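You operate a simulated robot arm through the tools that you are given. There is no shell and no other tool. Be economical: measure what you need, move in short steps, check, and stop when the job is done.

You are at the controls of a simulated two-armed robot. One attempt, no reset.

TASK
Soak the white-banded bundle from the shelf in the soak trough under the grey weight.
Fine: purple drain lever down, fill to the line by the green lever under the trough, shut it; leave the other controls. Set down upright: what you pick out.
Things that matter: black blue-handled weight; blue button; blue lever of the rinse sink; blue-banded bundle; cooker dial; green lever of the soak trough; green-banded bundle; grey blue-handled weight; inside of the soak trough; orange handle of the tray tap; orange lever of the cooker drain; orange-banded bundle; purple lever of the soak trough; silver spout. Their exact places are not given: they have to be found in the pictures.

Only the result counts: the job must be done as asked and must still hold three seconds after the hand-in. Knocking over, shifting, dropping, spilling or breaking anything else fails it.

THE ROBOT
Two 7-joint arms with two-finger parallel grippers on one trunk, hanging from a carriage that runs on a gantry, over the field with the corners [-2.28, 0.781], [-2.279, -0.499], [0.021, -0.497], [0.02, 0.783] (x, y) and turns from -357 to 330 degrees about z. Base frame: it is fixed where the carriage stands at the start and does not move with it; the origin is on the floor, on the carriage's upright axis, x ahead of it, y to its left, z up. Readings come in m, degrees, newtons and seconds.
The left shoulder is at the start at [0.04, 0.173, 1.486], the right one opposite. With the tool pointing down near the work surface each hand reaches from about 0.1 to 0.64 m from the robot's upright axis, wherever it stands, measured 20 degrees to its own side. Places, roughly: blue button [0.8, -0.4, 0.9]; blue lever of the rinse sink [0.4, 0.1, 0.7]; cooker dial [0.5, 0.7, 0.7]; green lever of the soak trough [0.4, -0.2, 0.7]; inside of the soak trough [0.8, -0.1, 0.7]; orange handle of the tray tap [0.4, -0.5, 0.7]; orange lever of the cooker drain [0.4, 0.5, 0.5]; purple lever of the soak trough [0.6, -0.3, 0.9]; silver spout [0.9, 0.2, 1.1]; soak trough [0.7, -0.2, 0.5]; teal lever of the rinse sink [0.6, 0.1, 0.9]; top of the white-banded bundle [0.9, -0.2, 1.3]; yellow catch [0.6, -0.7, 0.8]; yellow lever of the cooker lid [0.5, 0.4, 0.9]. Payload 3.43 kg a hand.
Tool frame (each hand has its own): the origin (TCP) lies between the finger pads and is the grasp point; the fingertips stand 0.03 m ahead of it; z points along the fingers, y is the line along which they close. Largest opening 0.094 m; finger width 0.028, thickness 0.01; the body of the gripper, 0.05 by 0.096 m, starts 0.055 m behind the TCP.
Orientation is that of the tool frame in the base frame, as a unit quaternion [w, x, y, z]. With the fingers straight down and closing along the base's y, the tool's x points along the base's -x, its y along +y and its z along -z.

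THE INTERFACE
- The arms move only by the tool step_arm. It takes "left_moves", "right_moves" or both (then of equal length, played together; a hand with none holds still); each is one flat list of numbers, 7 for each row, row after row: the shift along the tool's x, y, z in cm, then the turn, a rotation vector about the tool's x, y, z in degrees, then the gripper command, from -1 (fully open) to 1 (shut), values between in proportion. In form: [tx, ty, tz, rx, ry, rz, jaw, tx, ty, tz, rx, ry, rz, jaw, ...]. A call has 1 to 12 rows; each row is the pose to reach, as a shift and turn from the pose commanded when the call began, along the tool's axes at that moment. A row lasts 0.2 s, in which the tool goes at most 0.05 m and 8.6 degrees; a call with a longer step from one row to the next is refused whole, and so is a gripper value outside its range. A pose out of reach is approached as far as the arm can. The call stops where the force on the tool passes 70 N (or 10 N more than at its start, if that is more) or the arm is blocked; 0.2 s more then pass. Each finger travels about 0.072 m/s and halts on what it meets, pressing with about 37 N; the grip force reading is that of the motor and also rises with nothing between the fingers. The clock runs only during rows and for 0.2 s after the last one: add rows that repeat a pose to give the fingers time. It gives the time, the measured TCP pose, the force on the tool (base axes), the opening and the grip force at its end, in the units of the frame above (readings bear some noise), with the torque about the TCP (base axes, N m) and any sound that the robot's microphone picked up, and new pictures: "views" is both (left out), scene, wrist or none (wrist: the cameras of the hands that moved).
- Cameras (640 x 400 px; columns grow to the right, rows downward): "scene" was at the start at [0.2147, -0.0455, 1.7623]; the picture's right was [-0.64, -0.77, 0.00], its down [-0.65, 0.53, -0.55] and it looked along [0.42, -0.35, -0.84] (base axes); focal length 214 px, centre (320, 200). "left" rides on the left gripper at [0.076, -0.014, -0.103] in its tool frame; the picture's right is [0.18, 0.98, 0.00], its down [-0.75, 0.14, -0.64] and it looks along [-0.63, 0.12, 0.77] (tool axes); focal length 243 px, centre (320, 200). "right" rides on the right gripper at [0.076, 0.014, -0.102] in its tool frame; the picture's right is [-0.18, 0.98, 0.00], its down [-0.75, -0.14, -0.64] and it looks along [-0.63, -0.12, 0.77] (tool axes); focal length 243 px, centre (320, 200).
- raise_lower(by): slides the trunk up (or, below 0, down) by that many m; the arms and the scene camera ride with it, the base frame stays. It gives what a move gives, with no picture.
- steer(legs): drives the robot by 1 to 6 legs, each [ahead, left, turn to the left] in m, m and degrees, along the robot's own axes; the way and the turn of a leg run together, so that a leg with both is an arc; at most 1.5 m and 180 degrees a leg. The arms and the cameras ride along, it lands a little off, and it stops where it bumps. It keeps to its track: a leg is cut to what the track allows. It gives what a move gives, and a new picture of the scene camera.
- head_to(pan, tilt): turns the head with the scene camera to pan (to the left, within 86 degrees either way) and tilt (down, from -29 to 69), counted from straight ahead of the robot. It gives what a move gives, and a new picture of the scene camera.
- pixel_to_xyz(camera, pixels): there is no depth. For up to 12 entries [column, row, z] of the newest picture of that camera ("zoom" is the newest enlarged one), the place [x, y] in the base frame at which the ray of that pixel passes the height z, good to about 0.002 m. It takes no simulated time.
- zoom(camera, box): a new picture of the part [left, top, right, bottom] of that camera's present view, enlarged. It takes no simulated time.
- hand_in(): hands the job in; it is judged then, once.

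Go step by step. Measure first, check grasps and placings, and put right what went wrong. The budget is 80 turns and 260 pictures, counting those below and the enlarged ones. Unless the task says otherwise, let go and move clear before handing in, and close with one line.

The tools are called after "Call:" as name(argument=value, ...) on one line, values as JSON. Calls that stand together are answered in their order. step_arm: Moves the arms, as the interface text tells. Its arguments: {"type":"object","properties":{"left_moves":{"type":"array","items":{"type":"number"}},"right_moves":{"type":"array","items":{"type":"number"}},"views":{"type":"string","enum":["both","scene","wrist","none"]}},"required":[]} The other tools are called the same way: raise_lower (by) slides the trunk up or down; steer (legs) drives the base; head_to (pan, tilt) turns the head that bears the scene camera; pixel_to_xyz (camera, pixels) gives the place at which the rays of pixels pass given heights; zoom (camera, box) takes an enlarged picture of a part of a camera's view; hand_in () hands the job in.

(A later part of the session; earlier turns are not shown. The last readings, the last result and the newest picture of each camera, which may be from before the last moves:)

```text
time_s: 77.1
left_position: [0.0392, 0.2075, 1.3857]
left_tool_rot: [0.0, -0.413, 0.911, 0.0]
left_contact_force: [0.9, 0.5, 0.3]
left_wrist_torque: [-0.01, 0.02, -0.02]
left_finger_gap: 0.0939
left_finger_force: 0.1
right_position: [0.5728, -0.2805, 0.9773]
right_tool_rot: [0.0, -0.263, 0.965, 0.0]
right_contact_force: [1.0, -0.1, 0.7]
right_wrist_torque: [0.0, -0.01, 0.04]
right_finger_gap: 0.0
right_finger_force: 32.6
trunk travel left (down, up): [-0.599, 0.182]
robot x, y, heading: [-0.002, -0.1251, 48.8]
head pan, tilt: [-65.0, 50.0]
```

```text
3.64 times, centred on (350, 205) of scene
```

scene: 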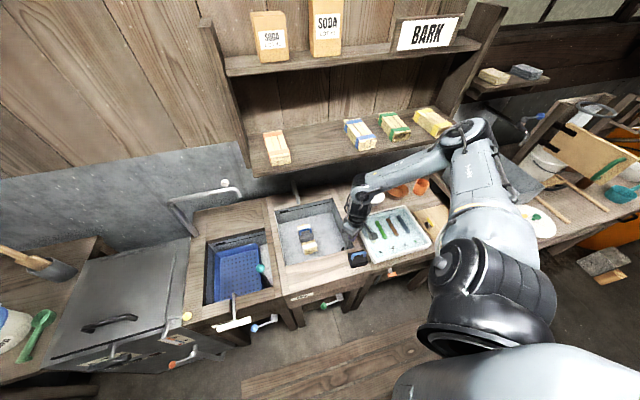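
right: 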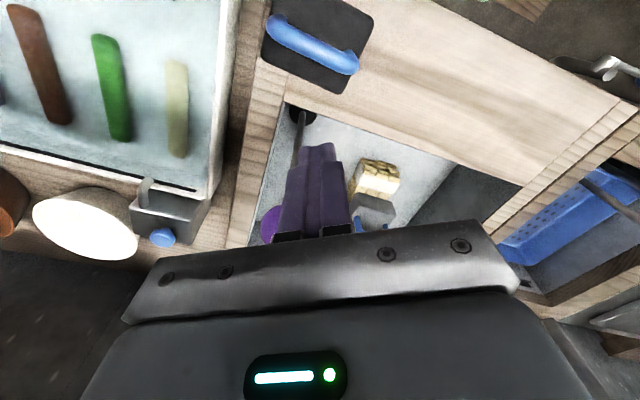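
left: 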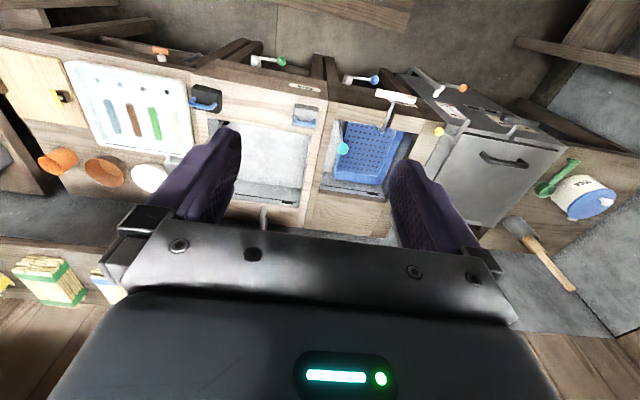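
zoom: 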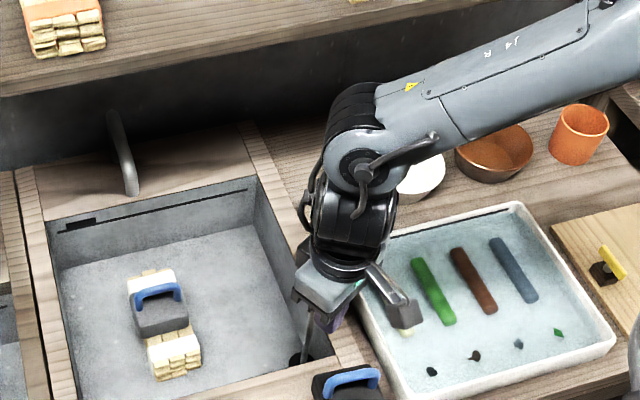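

Ball lies ahead (+x) at wrist (270,225). Yaw the hand closer to 0 so that it pushes squarely.

Call:
step_arm(right_moves=[0, 0, 0, 0, 0, 7, 1, 0, 0, 0, 0, 0, 14, 1, 0, 0, 0, 0, 0, 20, 1, 0, 0, 0, 0, 0, 24, 1], views="wrist")

```text
time_s: 78.1
left_position: [0.0386, 0.2077, 1.3855]
left_tool_rot: [0.001, -0.414, 0.91, 0.0]
left_contact_force: [0.6, 1.0, 0.8]
left_wrist_torque: [-0.03, -0.01, 0.02]
left_finger_gap: 0.094
left_finger_force: 0.1
right_position: [0.5735, -0.2817, 0.9758]
right_tool_rot: [0.001, -0.055, 0.998, 0.0]
right_contact_force: [0.4, -0.2, 0.0]
right_wrist_torque: [-0.03, 0.0, 0.04]
right_finger_gap: 0.0001
right_finger_force: 33.2
trunk travel left (down, up): [-0.599, 0.182]
robot x, y, heading: [-0.0031, -0.1281, 48.4]
head pan, tilt: [-65.0, 50.0]
```

right: 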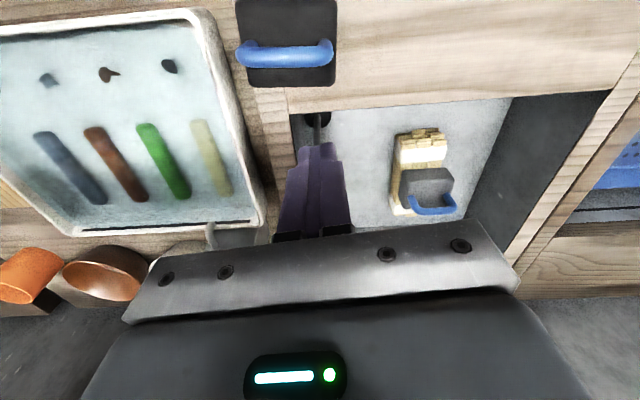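

Yaw now ≈6°. Push the knob in +x, slowly lowering.

Call:
step_arm(right_moves=[-1.3, -0.6, 0.6, 0, 0, 0, 1, -2.6, -0.8, 1.1, 0, 0, 0, 1, -4.1, -1, 1.3, 0, 0, 0, 1, -5.6, -1.1, 1.6, 0, 0, 0, 1, -7, -1.3, 2.2, 0, 0, 0, 1, -8.3, -1.4, 2.7, 0, 0, 0, 1, -9.6, -1.6, 3.2, 0, 0, 0, 1, -11, -1.7, 3.8, 0, 0, 0, 1])

Call:
zoom(camera="scene", box=[290, 150, 410, 260])

```text
time_s: 79.0
left_position: [0.0336, 0.2073, 1.3862]
left_tool_rot: [-0.001, -0.413, 0.911, 0.002]
left_contact_force: [-1.0, -0.4, 0.8]
left_wrist_torque: [0.0, -0.01, 0.02]
left_finger_gap: 0.0936
left_finger_force: 0.1
right_position: [0.5905, -0.287, 0.9503]
right_tool_rot: [-0.032, -0.063, 0.998, -0.001]
right_contact_force: [-31.4, 2.7, 1.2]
right_wrist_torque: [-0.02, 0.06, -0.02]
right_finger_gap: 0.0
right_finger_force: 32.9
trunk travel left (down, up): [-0.599, 0.182]
robot x, y, heading: [-0.0043, -0.1222, 48.5]
head pan, tilt: [-65.0, 50.0]
stopped in row 4 (right hand): the force on the tool passed its limit at 76 N (the readings are from after the stop); the commanded pose is now the measured one
```

scene: 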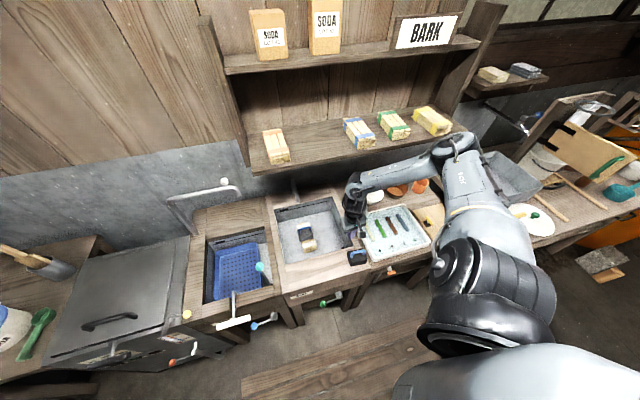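
right: 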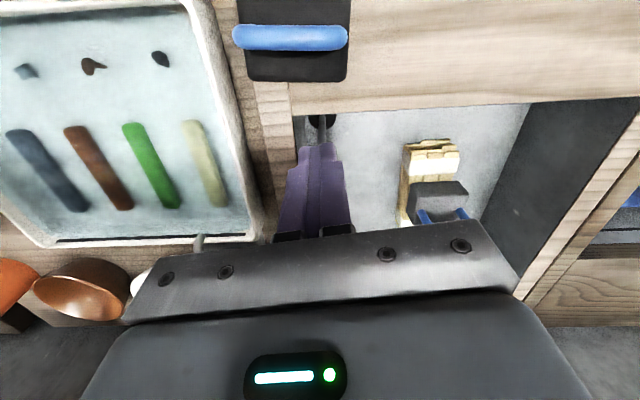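

```text
3.64 times, centred on (350, 205) of scene
```

zoom: 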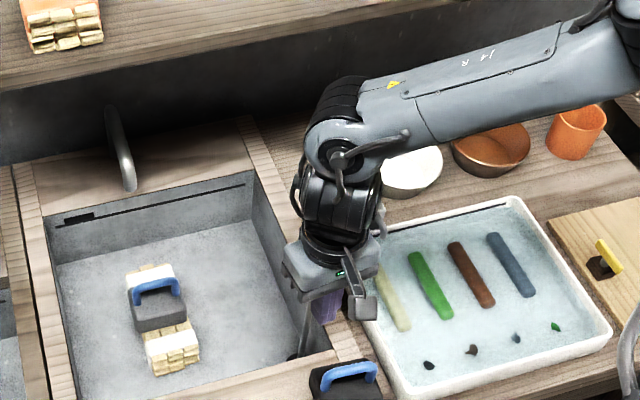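

Pushing in +x is blocked (76 N), so it doesn't swing that way. I back off and look at where the rod's base really is.

Call:
step_arm(right_moves=[1.5, 0, 0, 0, 0, 0, 1, 3, 0, 0, 0, 0, 0, 1, 3, 4, -3, 0, 0, 0, 1, 3, 7.5, -6, 0, 0, 0, 1, 3, 7.5, -10, 0, 0, 0, 1])

Call:
zoom(camera="right", box=[200, 60, 340, 230])

Call:
zoom(camera="scene", box=[310, 180, 390, 250])

```text
time_s: 80.2
left_position: [0.0376, 0.2068, 1.3867]
left_tool_rot: [0.001, -0.413, 0.911, 0.001]
left_contact_force: [-0.3, 0.2, -0.2]
left_wrist_torque: [-0.02, -0.02, 0.0]
left_finger_gap: 0.0941
left_finger_force: 0.2
right_position: [0.5683, -0.2176, 1.058]
right_tool_rot: [-0.019, -0.061, 0.998, -0.001]
right_contact_force: [-0.2, 0.3, -0.4]
right_wrist_torque: [-0.02, 0.0, -0.03]
right_finger_gap: 0.0
right_finger_force: 33.0
trunk travel left (down, up): [-0.599, 0.182]
robot x, y, heading: [-0.0025, -0.1265, 48.9]
head pan, tilt: [-65.0, 50.0]
```

scene: 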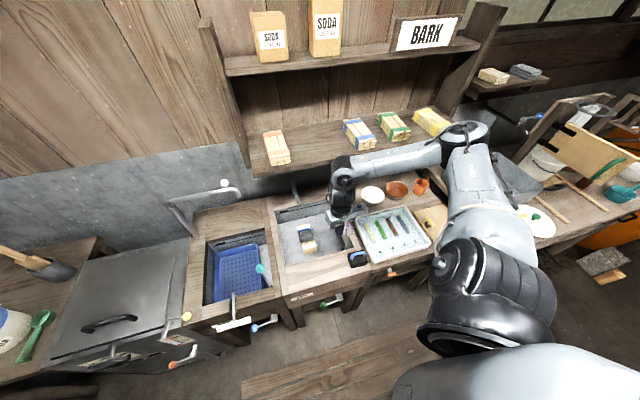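
right: 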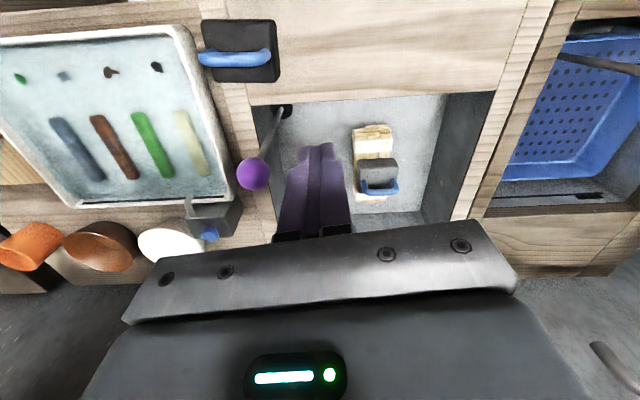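

```text
2.35 times, centred on (270, 145) of right
```

zoom: 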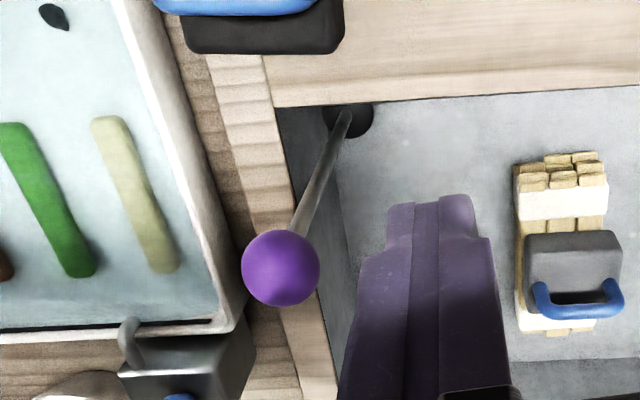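

```text
5.71 times, centred on (350, 215) of scene
```

zoom: 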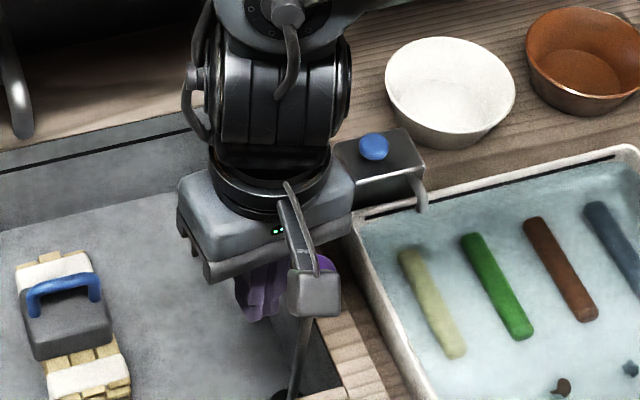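

Call:
pixel_to_xyz(camera="right", pixels=[[281, 110, 0.712], [281, 110, 0.74], [281, 110, 0.775], [253, 174, 0.965], [253, 174, 0.945], [275, 125, 0.8], [275, 125, 0.76]])

```text
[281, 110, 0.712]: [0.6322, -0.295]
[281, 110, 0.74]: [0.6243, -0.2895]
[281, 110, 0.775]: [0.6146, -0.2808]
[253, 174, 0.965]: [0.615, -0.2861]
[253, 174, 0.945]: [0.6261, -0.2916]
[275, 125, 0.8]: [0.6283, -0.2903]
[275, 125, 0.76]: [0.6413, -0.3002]
```

The rod rises vertically from a black stopper on the trough floor – it's a plunger: "down" means pressing straight down. I go above the knob.

Call:
step_arm(right_moves=[-2.2, -3.9, 0, 0, 0, 0, 1, -4.3, -7.7, 0, 0, 0, 0, 1, -4.3, -7.7, 2, 0, 0, 0, 1, -4.3, -7.7, 3.6, 0, 0, 0, 1])

Call:
zoom(camera="scene", box=[310, 180, 390, 250])

Call:
zoom(camera="right", box=[240, 60, 400, 240])

```text
time_s: 81.2
left_position: [0.0371, 0.2071, 1.3853]
left_tool_rot: [0.0, -0.414, 0.91, 0.002]
left_contact_force: [0.2, -0.7, 0.1]
left_wrist_torque: [0.02, -0.01, 0.01]
left_finger_gap: 0.094
left_finger_force: 0.0
right_position: [0.6171, -0.2871, 1.0194]
right_tool_rot: [-0.019, -0.062, 0.998, -0.001]
right_contact_force: [-0.6, 0.2, -0.9]
right_wrist_torque: [0.05, -0.01, -0.02]
right_finger_gap: 0.0003
right_finger_force: 33.3
trunk travel left (down, up): [-0.599, 0.182]
robot x, y, heading: [0.0, -0.1248, 48.6]
head pan, tilt: [-65.0, 50.0]
```

scene: 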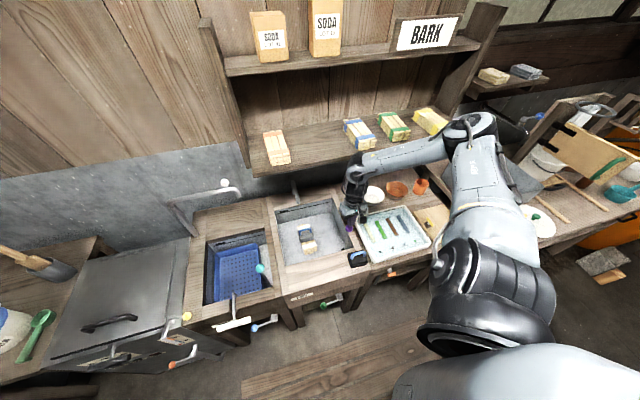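
right: 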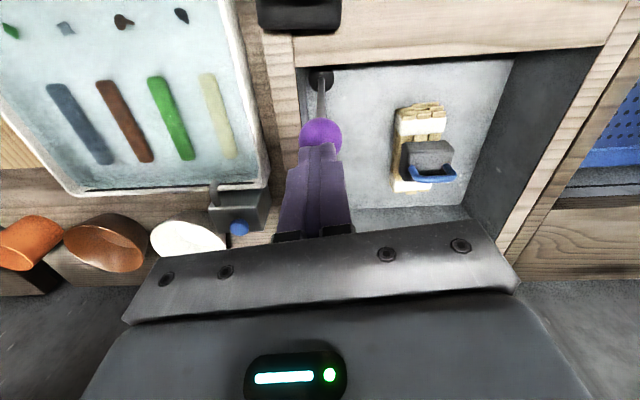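

```text
5.71 times, centred on (350, 215) of scene
```

zoom: 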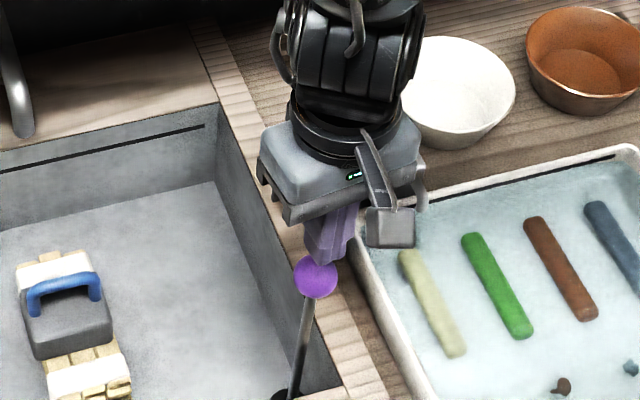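

```text
2.22 times, centred on (320, 150) of right
```

zoom: 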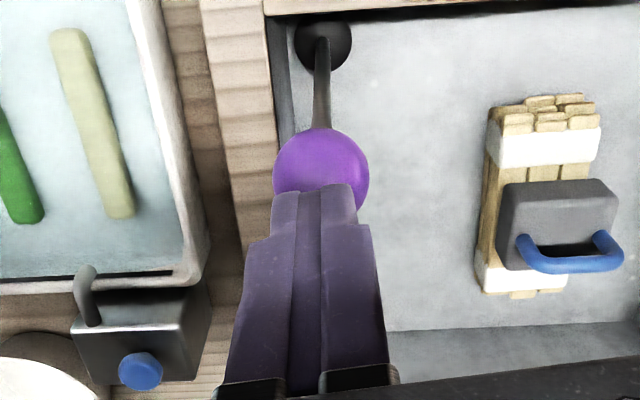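

Call:
pixel_to_xyz(camera="right", pixels=[[321, 137, 0.965], [321, 137, 0.95], [319, 145, 0.99]])

Call:
pixel_to_xyz(camera="scene", pixels=[[349.2, 228, 0.965], [349.2, 228, 0.95]])

```text
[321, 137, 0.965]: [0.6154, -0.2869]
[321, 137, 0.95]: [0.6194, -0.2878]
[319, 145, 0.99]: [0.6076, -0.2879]
```

```text
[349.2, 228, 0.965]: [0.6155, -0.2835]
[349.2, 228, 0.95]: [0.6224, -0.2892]
```

Knob at ≈(0.616,−0.286), right under the fingertips. Press down.

Call:
step_arm(right_moves=[0, 0, 0.6, 0, 0, 0, 1, 0, 0, 1.2, 0, 0, 0, 1, 0, 0, 1.8, 0, 0, 0, 1, 0, 0, 2.4, 0, 0, 0, 1, 0, 0, 3, 0, 0, 0, 1])

Call:
zoom(camera="scene", box=[310, 180, 390, 250])

```text
time_s: 82.4
left_position: [0.0368, 0.2078, 1.3862]
left_tool_rot: [0.0, -0.412, 0.911, 0.001]
left_contact_force: [-0.8, 0.8, -0.7]
left_wrist_torque: [0.0, 0.0, -0.04]
left_finger_gap: 0.0944
left_finger_force: 0.2
right_position: [0.6177, -0.287, 0.9912]
right_tool_rot: [-0.02, -0.061, 0.998, -0.001]
right_contact_force: [0.2, -0.2, 0.1]
right_wrist_torque: [-0.01, -0.02, -0.01]
right_finger_gap: 0.0001
right_finger_force: 32.7
trunk travel left (down, up): [-0.599, 0.182]
robot x, y, heading: [0.0011, -0.1286, 48.6]
head pan, tilt: [-65.0, 50.0]
```

scene: 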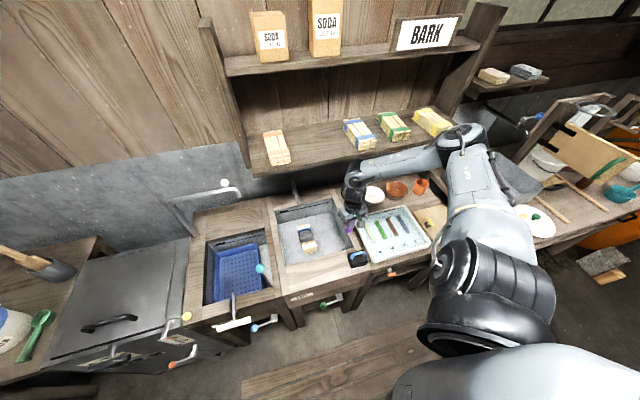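
right: 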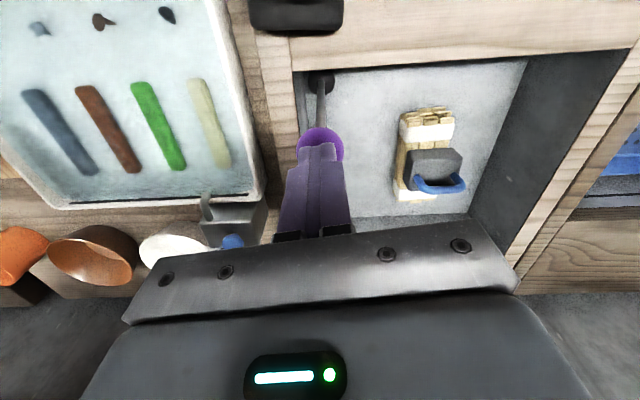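

```text
5.71 times, centred on (350, 215) of scene
```

zoom: 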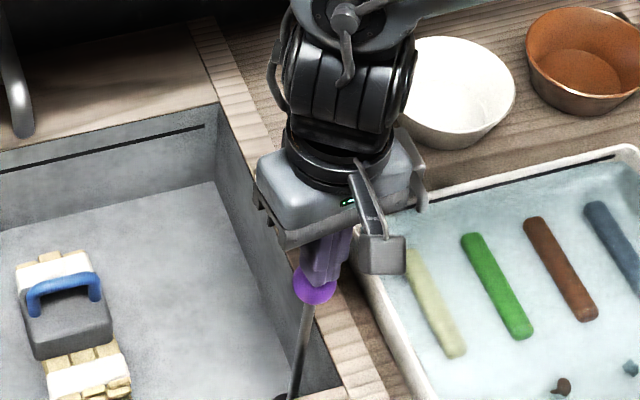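

No resistance yet; continue down in small steps.

Call:
step_arm(right_moves=[0, 0, 0.6, 0, 0, 0, 1, 0, 0, 1.2, 0, 0, 0, 1, 0, 0, 1.8, 0, 0, 0, 1, 0, 0, 2.4, 0, 0, 0, 1])

Call:
zoom(camera="scene", box=[310, 180, 390, 250])

```text
time_s: 83.5
left_position: [0.0371, 0.206, 1.386]
left_tool_rot: [0.001, -0.414, 0.91, 0.0]
left_contact_force: [-0.6, -0.2, 0.4]
left_wrist_torque: [0.01, 0.0, 0.01]
left_finger_gap: 0.094
left_finger_force: 0.1
right_position: [0.6179, -0.2891, 0.9712]
right_tool_rot: [-0.021, -0.061, 0.998, 0.0]
right_contact_force: [-12.4, -2.9, 34.8]
right_wrist_torque: [-0.06, 0.27, -0.12]
right_finger_gap: 0.0
right_finger_force: 33.2
trunk travel left (down, up): [-0.599, 0.182]
robot x, y, heading: [-0.0069, -0.1304, 48.7]
head pan, tilt: [-65.0, 50.0]
stopped in row 4 (right hand): the force on the tool passed its limit at 75 N (the readings are from after the stop); the commanded pose is now the measured one
```

scene: 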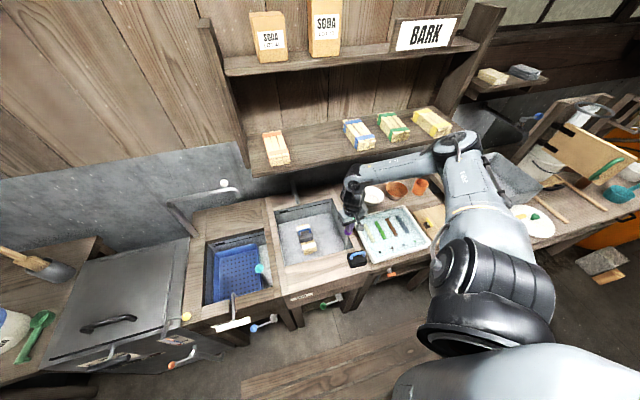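
right: 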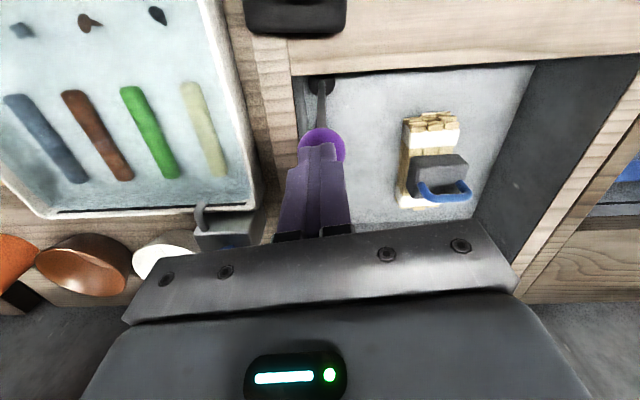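

```text
5.71 times, centred on (350, 215) of scene
```

zoom: 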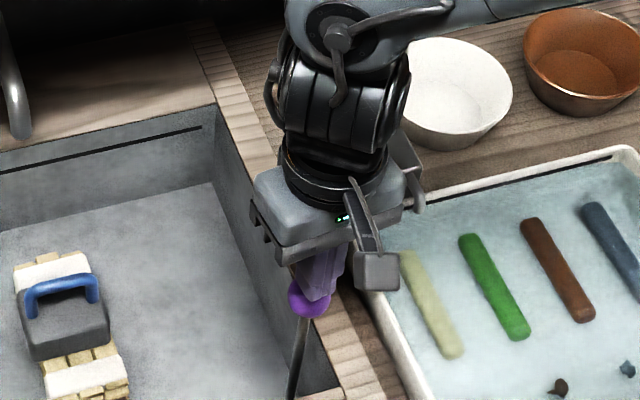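

The knob followed down about 2–3.5 cm and hit a stop. Lift off and check that it stays down.

Call:
step_arm(right_moves=[0, 0, -4, 0, 0, 0, 1, 0, 0, -8, 0, 0, 0, 1, 2, 4, -11, 0, 0, 0, 1, 5, 7, -13, 0, 0, 0, 1])

Call:
zoom(camera="right", box=[200, 60, 340, 230])

Call:
zoom(camera="scene", box=[310, 180, 390, 250])

```text
refused: row 3 steps farther than a row can; nothing moved
```

```text
2.35 times, centred on (270, 145) of right
```

zoom: 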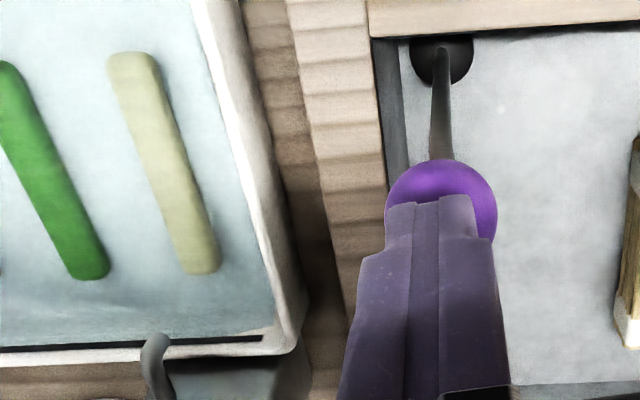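

```text
5.71 times, centred on (350, 215) of scene
```

zoom: 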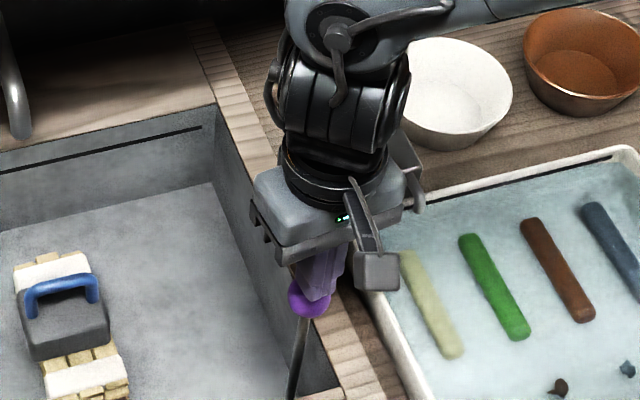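

Call:
step_arm(right_moves=[0, 0, -4, 0, 0, 0, 1, 0, 0, -8, 0, 0, 0, 1, 2, 3, -10, 0, 0, 0, 1, 4, 6, -12, 0, 0, 0, 1, 6, 9, -12, 0, 0, 0, 1])

Call:
zoom(camera="right", box=[200, 60, 340, 230])

Call:
zoom(camera="scene", box=[310, 180, 390, 250])

```text
time_s: 84.7
left_position: [0.036, 0.2076, 1.3871]
left_tool_rot: [0.0, -0.413, 0.911, 0.001]
left_contact_force: [0.0, -0.4, -0.2]
left_wrist_torque: [-0.03, -0.02, 0.0]
left_finger_gap: 0.0939
left_finger_force: 0.0
right_position: [0.5503, -0.2058, 1.0916]
right_tool_rot: [-0.021, -0.062, 0.998, -0.001]
right_contact_force: [-0.6, 0.1, -0.1]
right_wrist_torque: [0.0, 0.0, -0.01]
right_finger_gap: 0.0
right_finger_force: 33.2
trunk travel left (down, up): [-0.599, 0.182]
robot x, y, heading: [-0.0008, -0.1267, 48.6]
head pan, tilt: [-65.0, 50.0]
```

scene: 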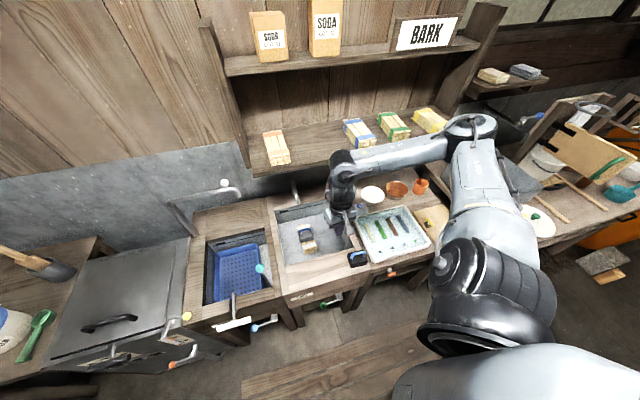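
right: 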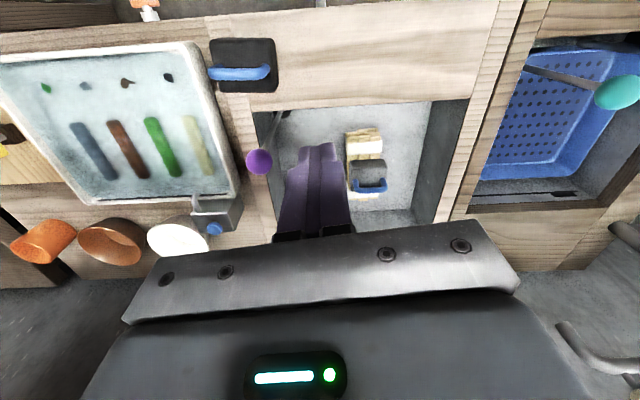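

```text
2.35 times, centred on (270, 145) of right
```

zoom: 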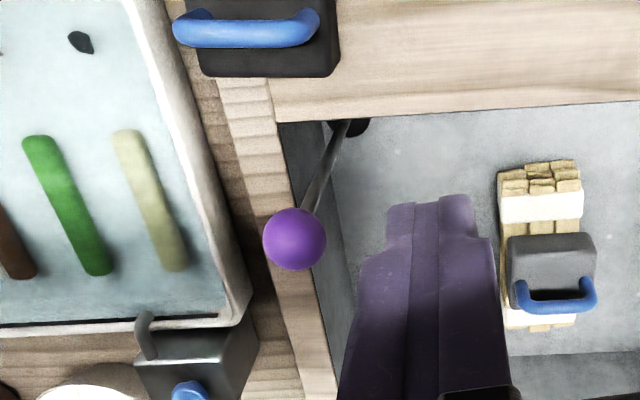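

```text
5.71 times, centred on (350, 215) of scene
```

zoom: 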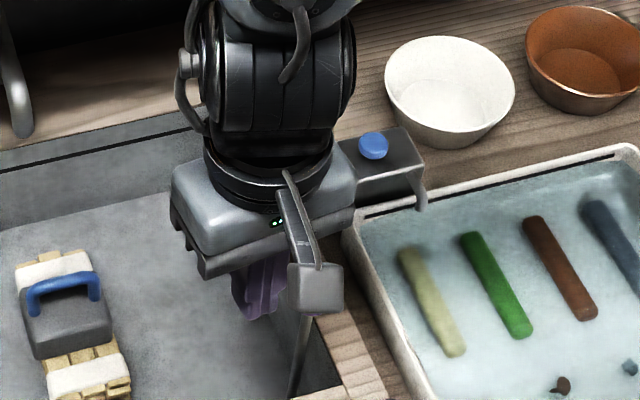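

Call:
pixel_to_xyz(camera="right", pixels=[[259.4, 162, 0.965], [259.4, 162, 0.945], [259.4, 162, 0.925], [259.4, 162, 0.905], [284, 114, 0.712], [284, 114, 0.73]])

```text
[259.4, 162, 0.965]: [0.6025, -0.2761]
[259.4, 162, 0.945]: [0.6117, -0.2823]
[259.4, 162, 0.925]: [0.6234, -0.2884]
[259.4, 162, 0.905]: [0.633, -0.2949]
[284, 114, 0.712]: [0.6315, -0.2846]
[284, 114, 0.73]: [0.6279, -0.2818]
```

The knob is now at z≈0.93 (was 0.962) and stays down. Now the green lever: reposition the robot to heading 0 near it.

Call:
steer(legs=[[0.074, 0.199, 0], [0, 0, -48.6]])

Call:
head_to(pan=-15, tilt=55)

```text
time_s: 88.6
left_position: [0.1732, 0.2515, 1.3857]
left_tool_rot: [0.0, 0.001, 1.0, 0.0]
left_contact_force: [0.3, -0.1, -0.2]
left_wrist_torque: [-0.01, 0.03, 0.01]
left_finger_gap: 0.0939
left_finger_force: 0.2
right_position: [0.1977, -0.408, 1.0923]
right_tool_rot: [-0.02, 0.357, 0.934, 0.009]
right_contact_force: [0.9, -0.5, 0.3]
right_wrist_torque: [0.02, 0.04, -0.02]
right_finger_gap: 0.0002
right_finger_force: 33.0
trunk travel left (down, up): [-0.599, 0.182]
robot x, y, heading: [-0.1057, 0.0612, -0.1]
head pan, tilt: [-65.0, 50.0]
```

scene: 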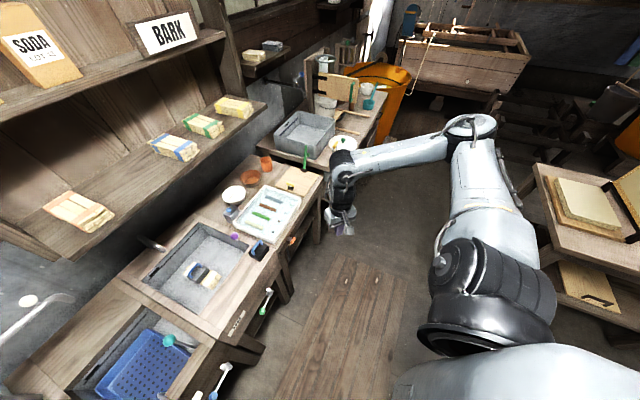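

```text
time_s: 89.8
left_position: [0.1735, 0.2514, 1.3846]
left_tool_rot: [0.001, 0.002, 1.0, 0.001]
left_contact_force: [0.2, 0.4, -0.5]
left_wrist_torque: [-0.03, 0.01, 0.0]
left_finger_gap: 0.0942
left_finger_force: 0.0
right_position: [0.1981, -0.4069, 1.0919]
right_tool_rot: [-0.019, 0.358, 0.933, 0.009]
right_contact_force: [0.1, -0.1, -0.8]
right_wrist_torque: [0.01, -0.02, 0.02]
right_finger_gap: 0.0
right_finger_force: 32.7
trunk travel left (down, up): [-0.599, 0.182]
robot x, y, heading: [-0.1043, 0.0604, -0.1]
head pan, tilt: [-15.0, 55.0]
```

scene: 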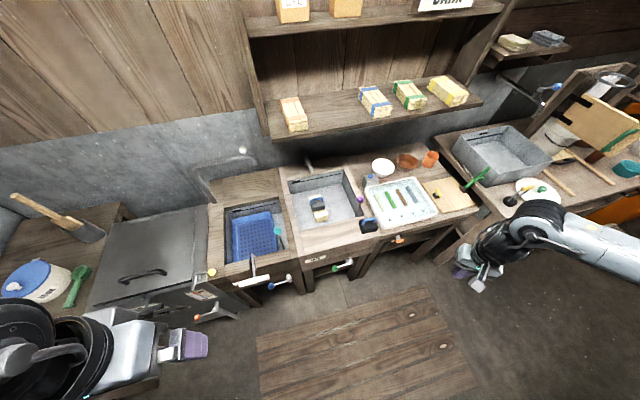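

Orient the right hand forward-down (30°), facing +x, opened, in front of the green lever.

Call:
step_arm(right_moves=[1.15, 3.8, 1.2, -1.25, -3.86, -5.16, -1, 2.3, 7.6, 2.4, -2.5, -7.7, -10.3, -1, 3.45, 11.4, 3.6, -3.75, -11.6, -15.5, -1, 4.6, 15.2, 4.8, -5, -15.4, -20.6, -1, 5.75, 19, 6, -6.25, -19.3, -25.8, -1, 6.9, 22.8, 7.2, -7.5, -23.2, -31, -1, 8.05, 26.6, 8.4, -8.75, -27, -36.1, -1, 9.2, 30.3, 9.6, -10, -30.9, -41.3, -1], views="none")

Call:
raise_lower(by=-0.15)

Call:
step_arm(right_moves=[0, 0, 0, 0, 0, 0, -1])

Call:
zoom(camera="right", box=[230, 30, 410, 200])

Call:
zoom(camera="scene", box=[270, 200, 420, 310])

```text
time_s: 91.6
left_position: [0.1737, 0.2504, 1.3852]
left_tool_rot: [0.001, 0.001, 1.0, 0.0]
left_contact_force: [0.1, 0.1, -0.6]
left_wrist_torque: [0.0, -0.01, 0.01]
left_finger_gap: 0.0941
left_finger_force: 0.0
right_position: [0.33, -0.1172, 1.0011]
right_tool_rot: [0.26, -0.001, 0.966, -0.001]
right_contact_force: [0.9, -0.4, -1.0]
right_wrist_torque: [0.01, 0.02, 0.0]
right_finger_gap: 0.0939
right_finger_force: 0.1
trunk travel left (down, up): [-0.599, 0.182]
robot x, y, heading: [-0.1001, 0.0612, -0.4]
head pan, tilt: [-15.0, 55.0]
```

```text
time_s: 93.3
left_position: [0.1738, 0.252, 1.2349]
left_tool_rot: [0.001, 0.002, 1.0, 0.0]
left_contact_force: [0.7, 0.8, -0.1]
left_wrist_torque: [-0.05, -0.04, 0.01]
left_finger_gap: 0.0941
left_finger_force: 0.1
right_position: [0.3323, -0.1181, 0.8526]
right_tool_rot: [0.259, -0.001, 0.966, 0.0]
right_contact_force: [-0.6, 0.0, 0.0]
right_wrist_torque: [0.02, 0.02, 0.03]
right_finger_gap: 0.094
right_finger_force: 0.0
trunk travel left (down, up): [-0.449, 0.332]
robot x, y, heading: [-0.1049, 0.0596, -0.5]
head pan, tilt: [-15.0, 55.0]
```

```text
time_s: 93.7
left_position: [0.174, 0.2508, 1.2342]
left_tool_rot: [0.002, 0.002, 1.0, 0.0]
left_contact_force: [0.3, -0.3, 0.8]
left_wrist_torque: [-0.01, -0.02, 0.03]
left_finger_gap: 0.0939
left_finger_force: 0.0
right_position: [0.3321, -0.1177, 0.8516]
right_tool_rot: [0.259, -0.001, 0.966, 0.0]
right_contact_force: [-0.9, 0.0, 0.2]
right_wrist_torque: [-0.01, 0.02, 0.02]
right_finger_gap: 0.0942
right_finger_force: 0.1
trunk travel left (down, up): [-0.449, 0.332]
robot x, y, heading: [-0.1033, 0.0617, -0.2]
head pan, tilt: [-15.0, 55.0]
```

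scene: 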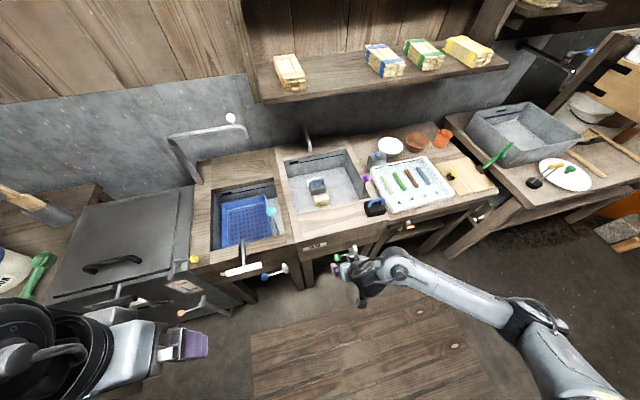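
right: 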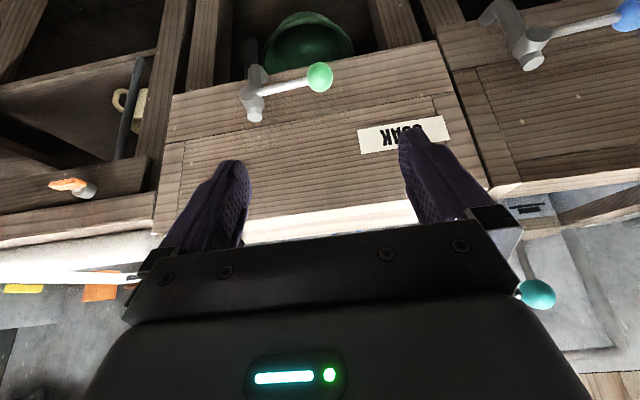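

```text
2.35 times, centred on (320, 115) of right
```

zoom: 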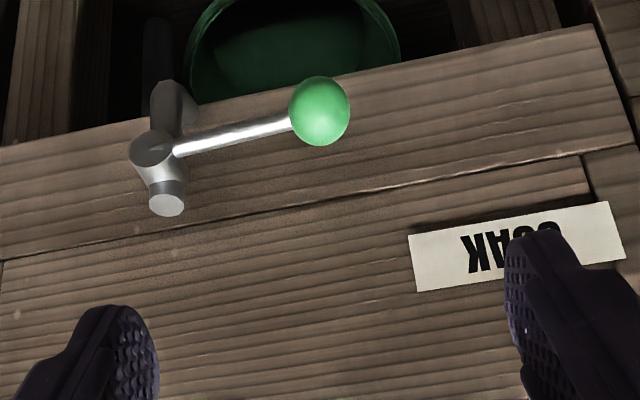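

```text
3.64 times, centred on (345, 255) of scene
```

zoom: 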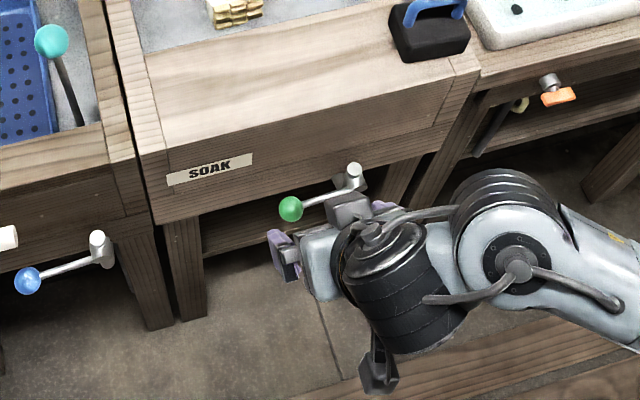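

Call:
pixel_to_xyz(camera="right", pixels=[[319.6, 77.1, 0.66], [319.6, 77.1, 0.7], [252, 110, 0.7], [252, 110, 0.73], [248.5, 92.9, 0.68], [320, 135, 0.75], [320, 68, 0.72]])

Call:
pixel_to_xyz(camera="scene", pixels=[[337, 257.2, 0.66], [337, 257.2, 0.7], [354, 246.7, 0.7], [354, 246.7, 0.73], [354, 253, 0.68]])

```text
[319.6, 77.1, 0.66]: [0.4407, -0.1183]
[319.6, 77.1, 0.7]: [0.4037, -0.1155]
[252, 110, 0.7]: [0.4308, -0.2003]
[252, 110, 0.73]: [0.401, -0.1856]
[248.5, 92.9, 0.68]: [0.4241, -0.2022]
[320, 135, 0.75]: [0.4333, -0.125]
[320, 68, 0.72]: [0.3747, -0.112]
```

```text
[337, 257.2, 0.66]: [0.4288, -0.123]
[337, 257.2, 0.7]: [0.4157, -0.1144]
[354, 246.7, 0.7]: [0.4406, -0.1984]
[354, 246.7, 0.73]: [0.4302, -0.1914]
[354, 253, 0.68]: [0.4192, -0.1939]
```

The tap is a vertical stub with the handle radial along +y, so it swings horizontally toward −x. The rod blocks a y-closing grip, so I'll grip the knob with the hand horizontal and fingers above/below; first back up and reorient.

Call:
steer(legs=[[-0.25, 0, 0]])

Call:
step_arm(right_moves=[-0.45, 0, 1.2, 3.8, -3.8, -6.6, -1, -0.9, 0, 2.4, 7.6, -7.6, -13.2, -1, -1.35, 0, 3.6, 11.4, -11.4, -19.8, -1, -1.8, 0, 4.8, 15.2, -15.2, -26.4, -1, -2.25, 0, 6, 19, -19, -33, -1, -2.7, 0, 7.3, 22.9, -22.9, -39.6, -1, -3.15, 0, 8.5, 26.7, -26.7, -46.2, -1, -3.6, 0, 9.7, 30.5, -30.5, -52.8, -1, -4, 0, 11, 34.3, -34.3, -59.4, -1, -4.5, 0, 12.2, 38.1, -38.1, -66, -1, -5, 0, 13.5, 42, -42, -72.6, -1, -5.4, 0, 14.7, 45.8, -45.8, -79.2, -1])

```text
time_s: 95.6
left_position: [-0.0813, 0.2534, 1.2361]
left_tool_rot: [0.0, 0.002, 1.0, 0.0]
left_contact_force: [-0.4, 0.0, -0.5]
left_wrist_torque: [-0.01, -0.02, 0.02]
left_finger_gap: 0.0938
left_finger_force: 0.1
right_position: [0.0754, -0.1168, 0.8519]
right_tool_rot: [0.259, -0.001, 0.966, 0.001]
right_contact_force: [-0.4, 0.1, 0.2]
right_wrist_torque: [0.03, 0.0, 0.01]
right_finger_gap: 0.094
right_finger_force: 0.1
trunk travel left (down, up): [-0.449, 0.332]
robot x, y, heading: [-0.3576, 0.0584, -0.3]
head pan, tilt: [-15.0, 55.0]
```

scene: 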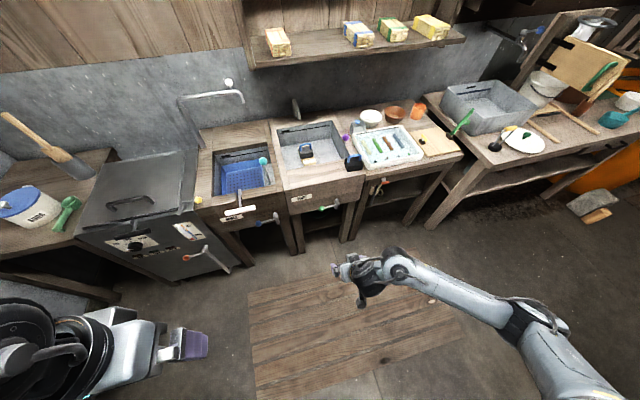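

```text
time_s: 98.2
left_position: [-0.0827, 0.2522, 1.2356]
left_tool_rot: [0.0, 0.002, 1.0, 0.002]
left_contact_force: [0.6, 0.2, 0.4]
left_wrist_torque: [0.0, -0.01, -0.01]
left_finger_gap: 0.0939
left_finger_force: 0.0
right_position: [0.1967, -0.115, 0.7511]
right_tool_rot: [0.499, -0.493, 0.514, -0.493]
right_contact_force: [-0.5, 0.4, 0.2]
right_wrist_torque: [-0.04, 0.01, -0.01]
right_finger_gap: 0.0942
right_finger_force: 0.1
trunk travel left (down, up): [-0.449, 0.332]
robot x, y, heading: [-0.3579, 0.0646, -0.4]
head pan, tilt: [-15.0, 55.0]
```

scene: 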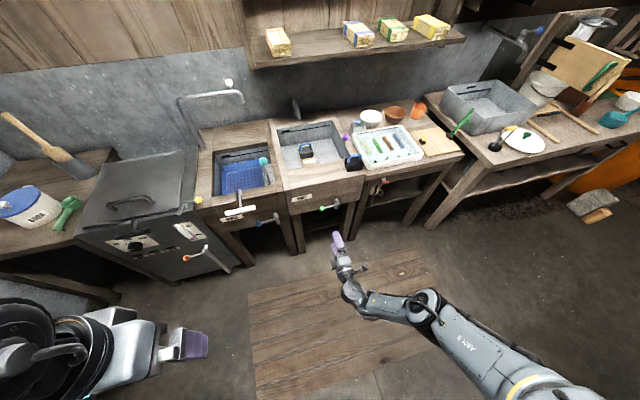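
right: 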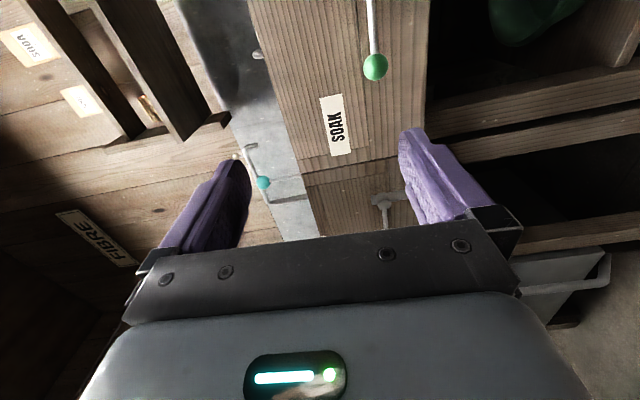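

Orientation is right (horizontal, fingers above/below). Advance to bring the green knob between the fingers.

Call:
step_arm(right_moves=[0, 2.4, 3, 0, 0, 0, -1, 0, 4.8, 6, 0, 0, 0, -1, 0.1, 7.1, 9.5, 0, 0, 0, -1, 0.1, 7.1, 13, 0, 0, 0, -1, 0.1, 7.1, 16.5, 0, 0, 0, -1])

Call:
zoom(camera="scene", box=[270, 170, 390, 260])

```text
time_s: 99.4
left_position: [-0.0789, 0.2543, 1.235]
left_tool_rot: [0.002, 0.001, 1.0, 0.001]
left_contact_force: [-0.1, -1.0, 0.1]
left_wrist_torque: [-0.01, 0.06, -0.02]
left_finger_gap: 0.0941
left_finger_force: 0.0
right_position: [0.2988, -0.1155, 0.7578]
right_tool_rot: [0.5, -0.491, 0.515, -0.494]
right_contact_force: [1.4, -0.1, -0.6]
right_wrist_torque: [0.0, -0.02, -0.04]
right_finger_gap: 0.0937
right_finger_force: 0.1
right hand out of reach, approached as far as the arm can: row 2, 3, 4, 5
trunk travel left (down, up): [-0.449, 0.332]
robot x, y, heading: [-0.3595, 0.0613, -0.2]
head pan, tilt: [-15.0, 55.0]
```

scene: 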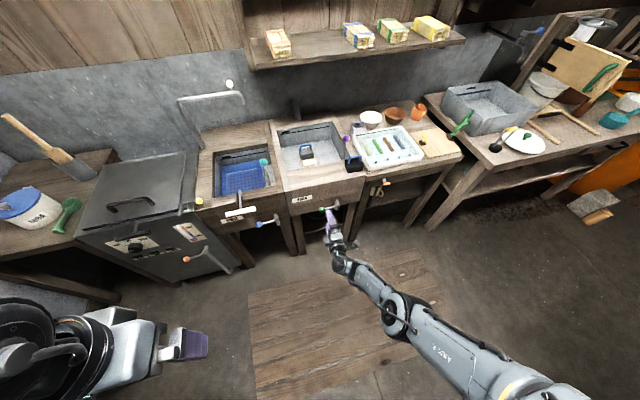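
right: 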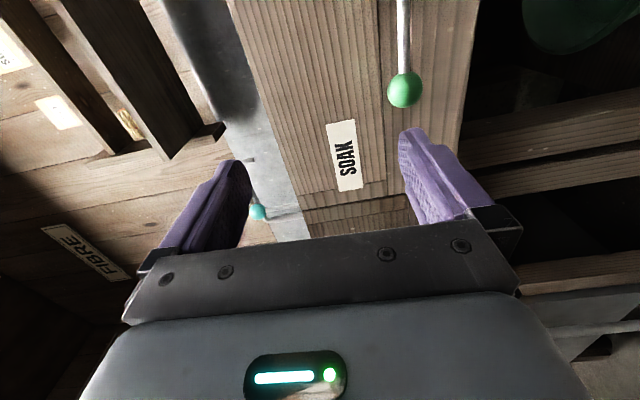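

```text
4.44 times, centred on (330, 215) of scene
```

zoom: 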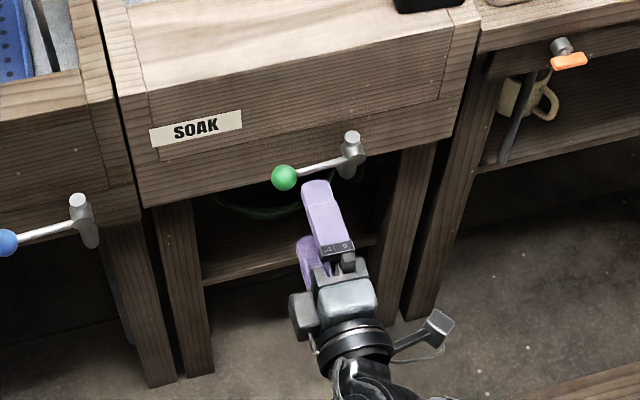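

The arm's own reach is limited there; I'll lower the trunk 7.8 cm and drive ahead 9 cm.

Call:
raise_lower(by=-0.078)

Call:
steer(legs=[[0.085, 0, 0]])

Call:
step_arm(right_moves=[0, 0, 0, 0, 0, 0, -1])

Call:
zoom(camera="scene", box=[280, 200, 380, 280])

```text
time_s: 100.5
left_position: [-0.0818, 0.2534, 1.1581]
left_tool_rot: [0.001, 0.002, 1.0, 0.0]
left_contact_force: [-0.2, 0.3, 0.4]
left_wrist_torque: [0.03, 0.0, -0.01]
left_finger_gap: 0.0941
left_finger_force: 0.1
right_position: [0.2951, -0.1158, 0.6767]
right_tool_rot: [0.499, -0.492, 0.515, -0.493]
right_contact_force: [0.2, -0.3, 0.1]
right_wrist_torque: [-0.02, -0.02, 0.0]
right_finger_gap: 0.0942
right_finger_force: 0.1
trunk travel left (down, up): [-0.371, 0.41]
robot x, y, heading: [-0.3619, 0.0653, -0.1]
head pan, tilt: [-15.0, 55.0]
```

```text
time_s: 101.6
left_position: [0.0032, 0.2527, 1.1582]
left_tool_rot: [0.001, 0.002, 1.0, 0.002]
left_contact_force: [1.0, -0.2, -0.4]
left_wrist_torque: [-0.02, -0.01, 0.0]
left_finger_gap: 0.094
left_finger_force: 0.1
right_position: [0.3791, -0.1169, 0.6777]
right_tool_rot: [0.5, -0.492, 0.515, -0.493]
right_contact_force: [0.9, 0.0, 0.2]
right_wrist_torque: [-0.05, 0.01, -0.01]
right_finger_gap: 0.0942
right_finger_force: 0.1
trunk travel left (down, up): [-0.371, 0.41]
robot x, y, heading: [-0.2694, 0.0666, -0.3]
head pan, tilt: [-15.0, 55.0]
```

scene: 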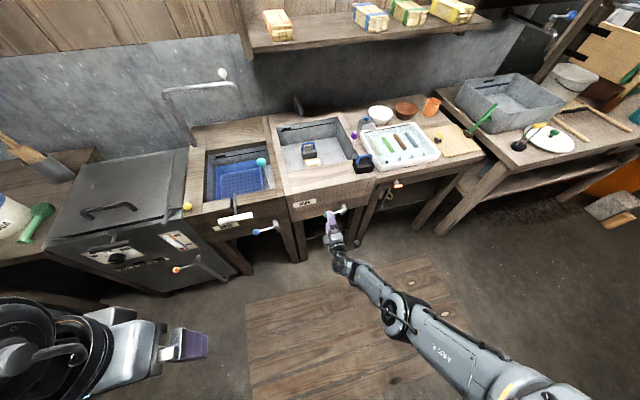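

```text
time_s: 102.0
left_position: [0.0021, 0.2519, 1.1576]
left_tool_rot: [0.001, 0.001, 1.0, 0.001]
left_contact_force: [0.0, -0.2, 0.4]
left_wrist_torque: [-0.01, -0.03, 0.01]
left_finger_gap: 0.0939
left_finger_force: 0.1
right_position: [0.3785, -0.1157, 0.6768]
right_tool_rot: [0.5, -0.492, 0.515, -0.492]
right_contact_force: [-0.1, -1.1, -0.1]
right_wrist_torque: [-0.04, 0.02, 0.0]
right_finger_gap: 0.0942
right_finger_force: 0.0
trunk travel left (down, up): [-0.371, 0.41]
robot x, y, heading: [-0.2744, 0.0642, -0.3]
head pan, tilt: [-15.0, 55.0]
```

scene: 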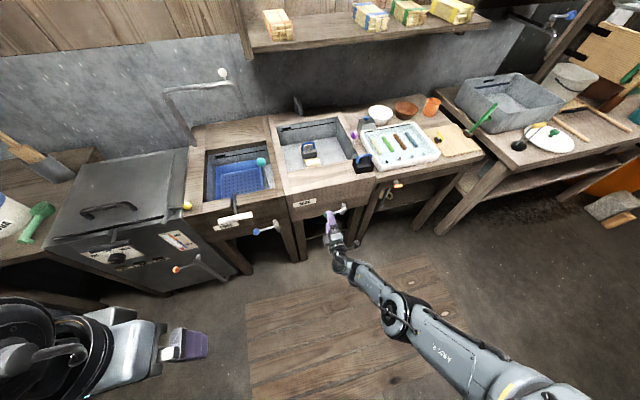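
right: 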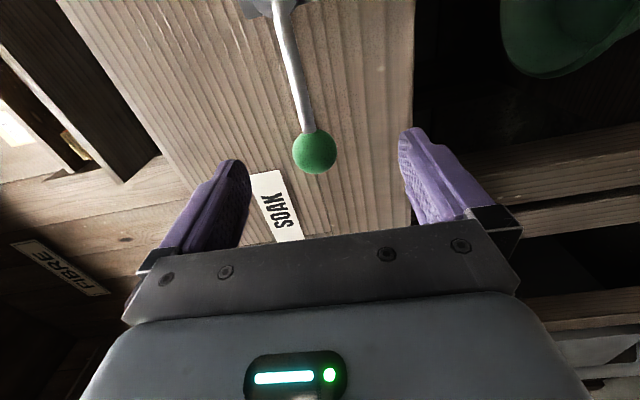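

```text
5.00 times, centred on (330, 240) of scene
5 turns are left
```

zoom: 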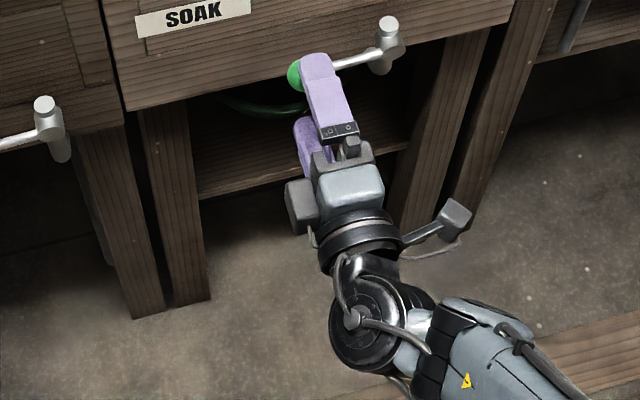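

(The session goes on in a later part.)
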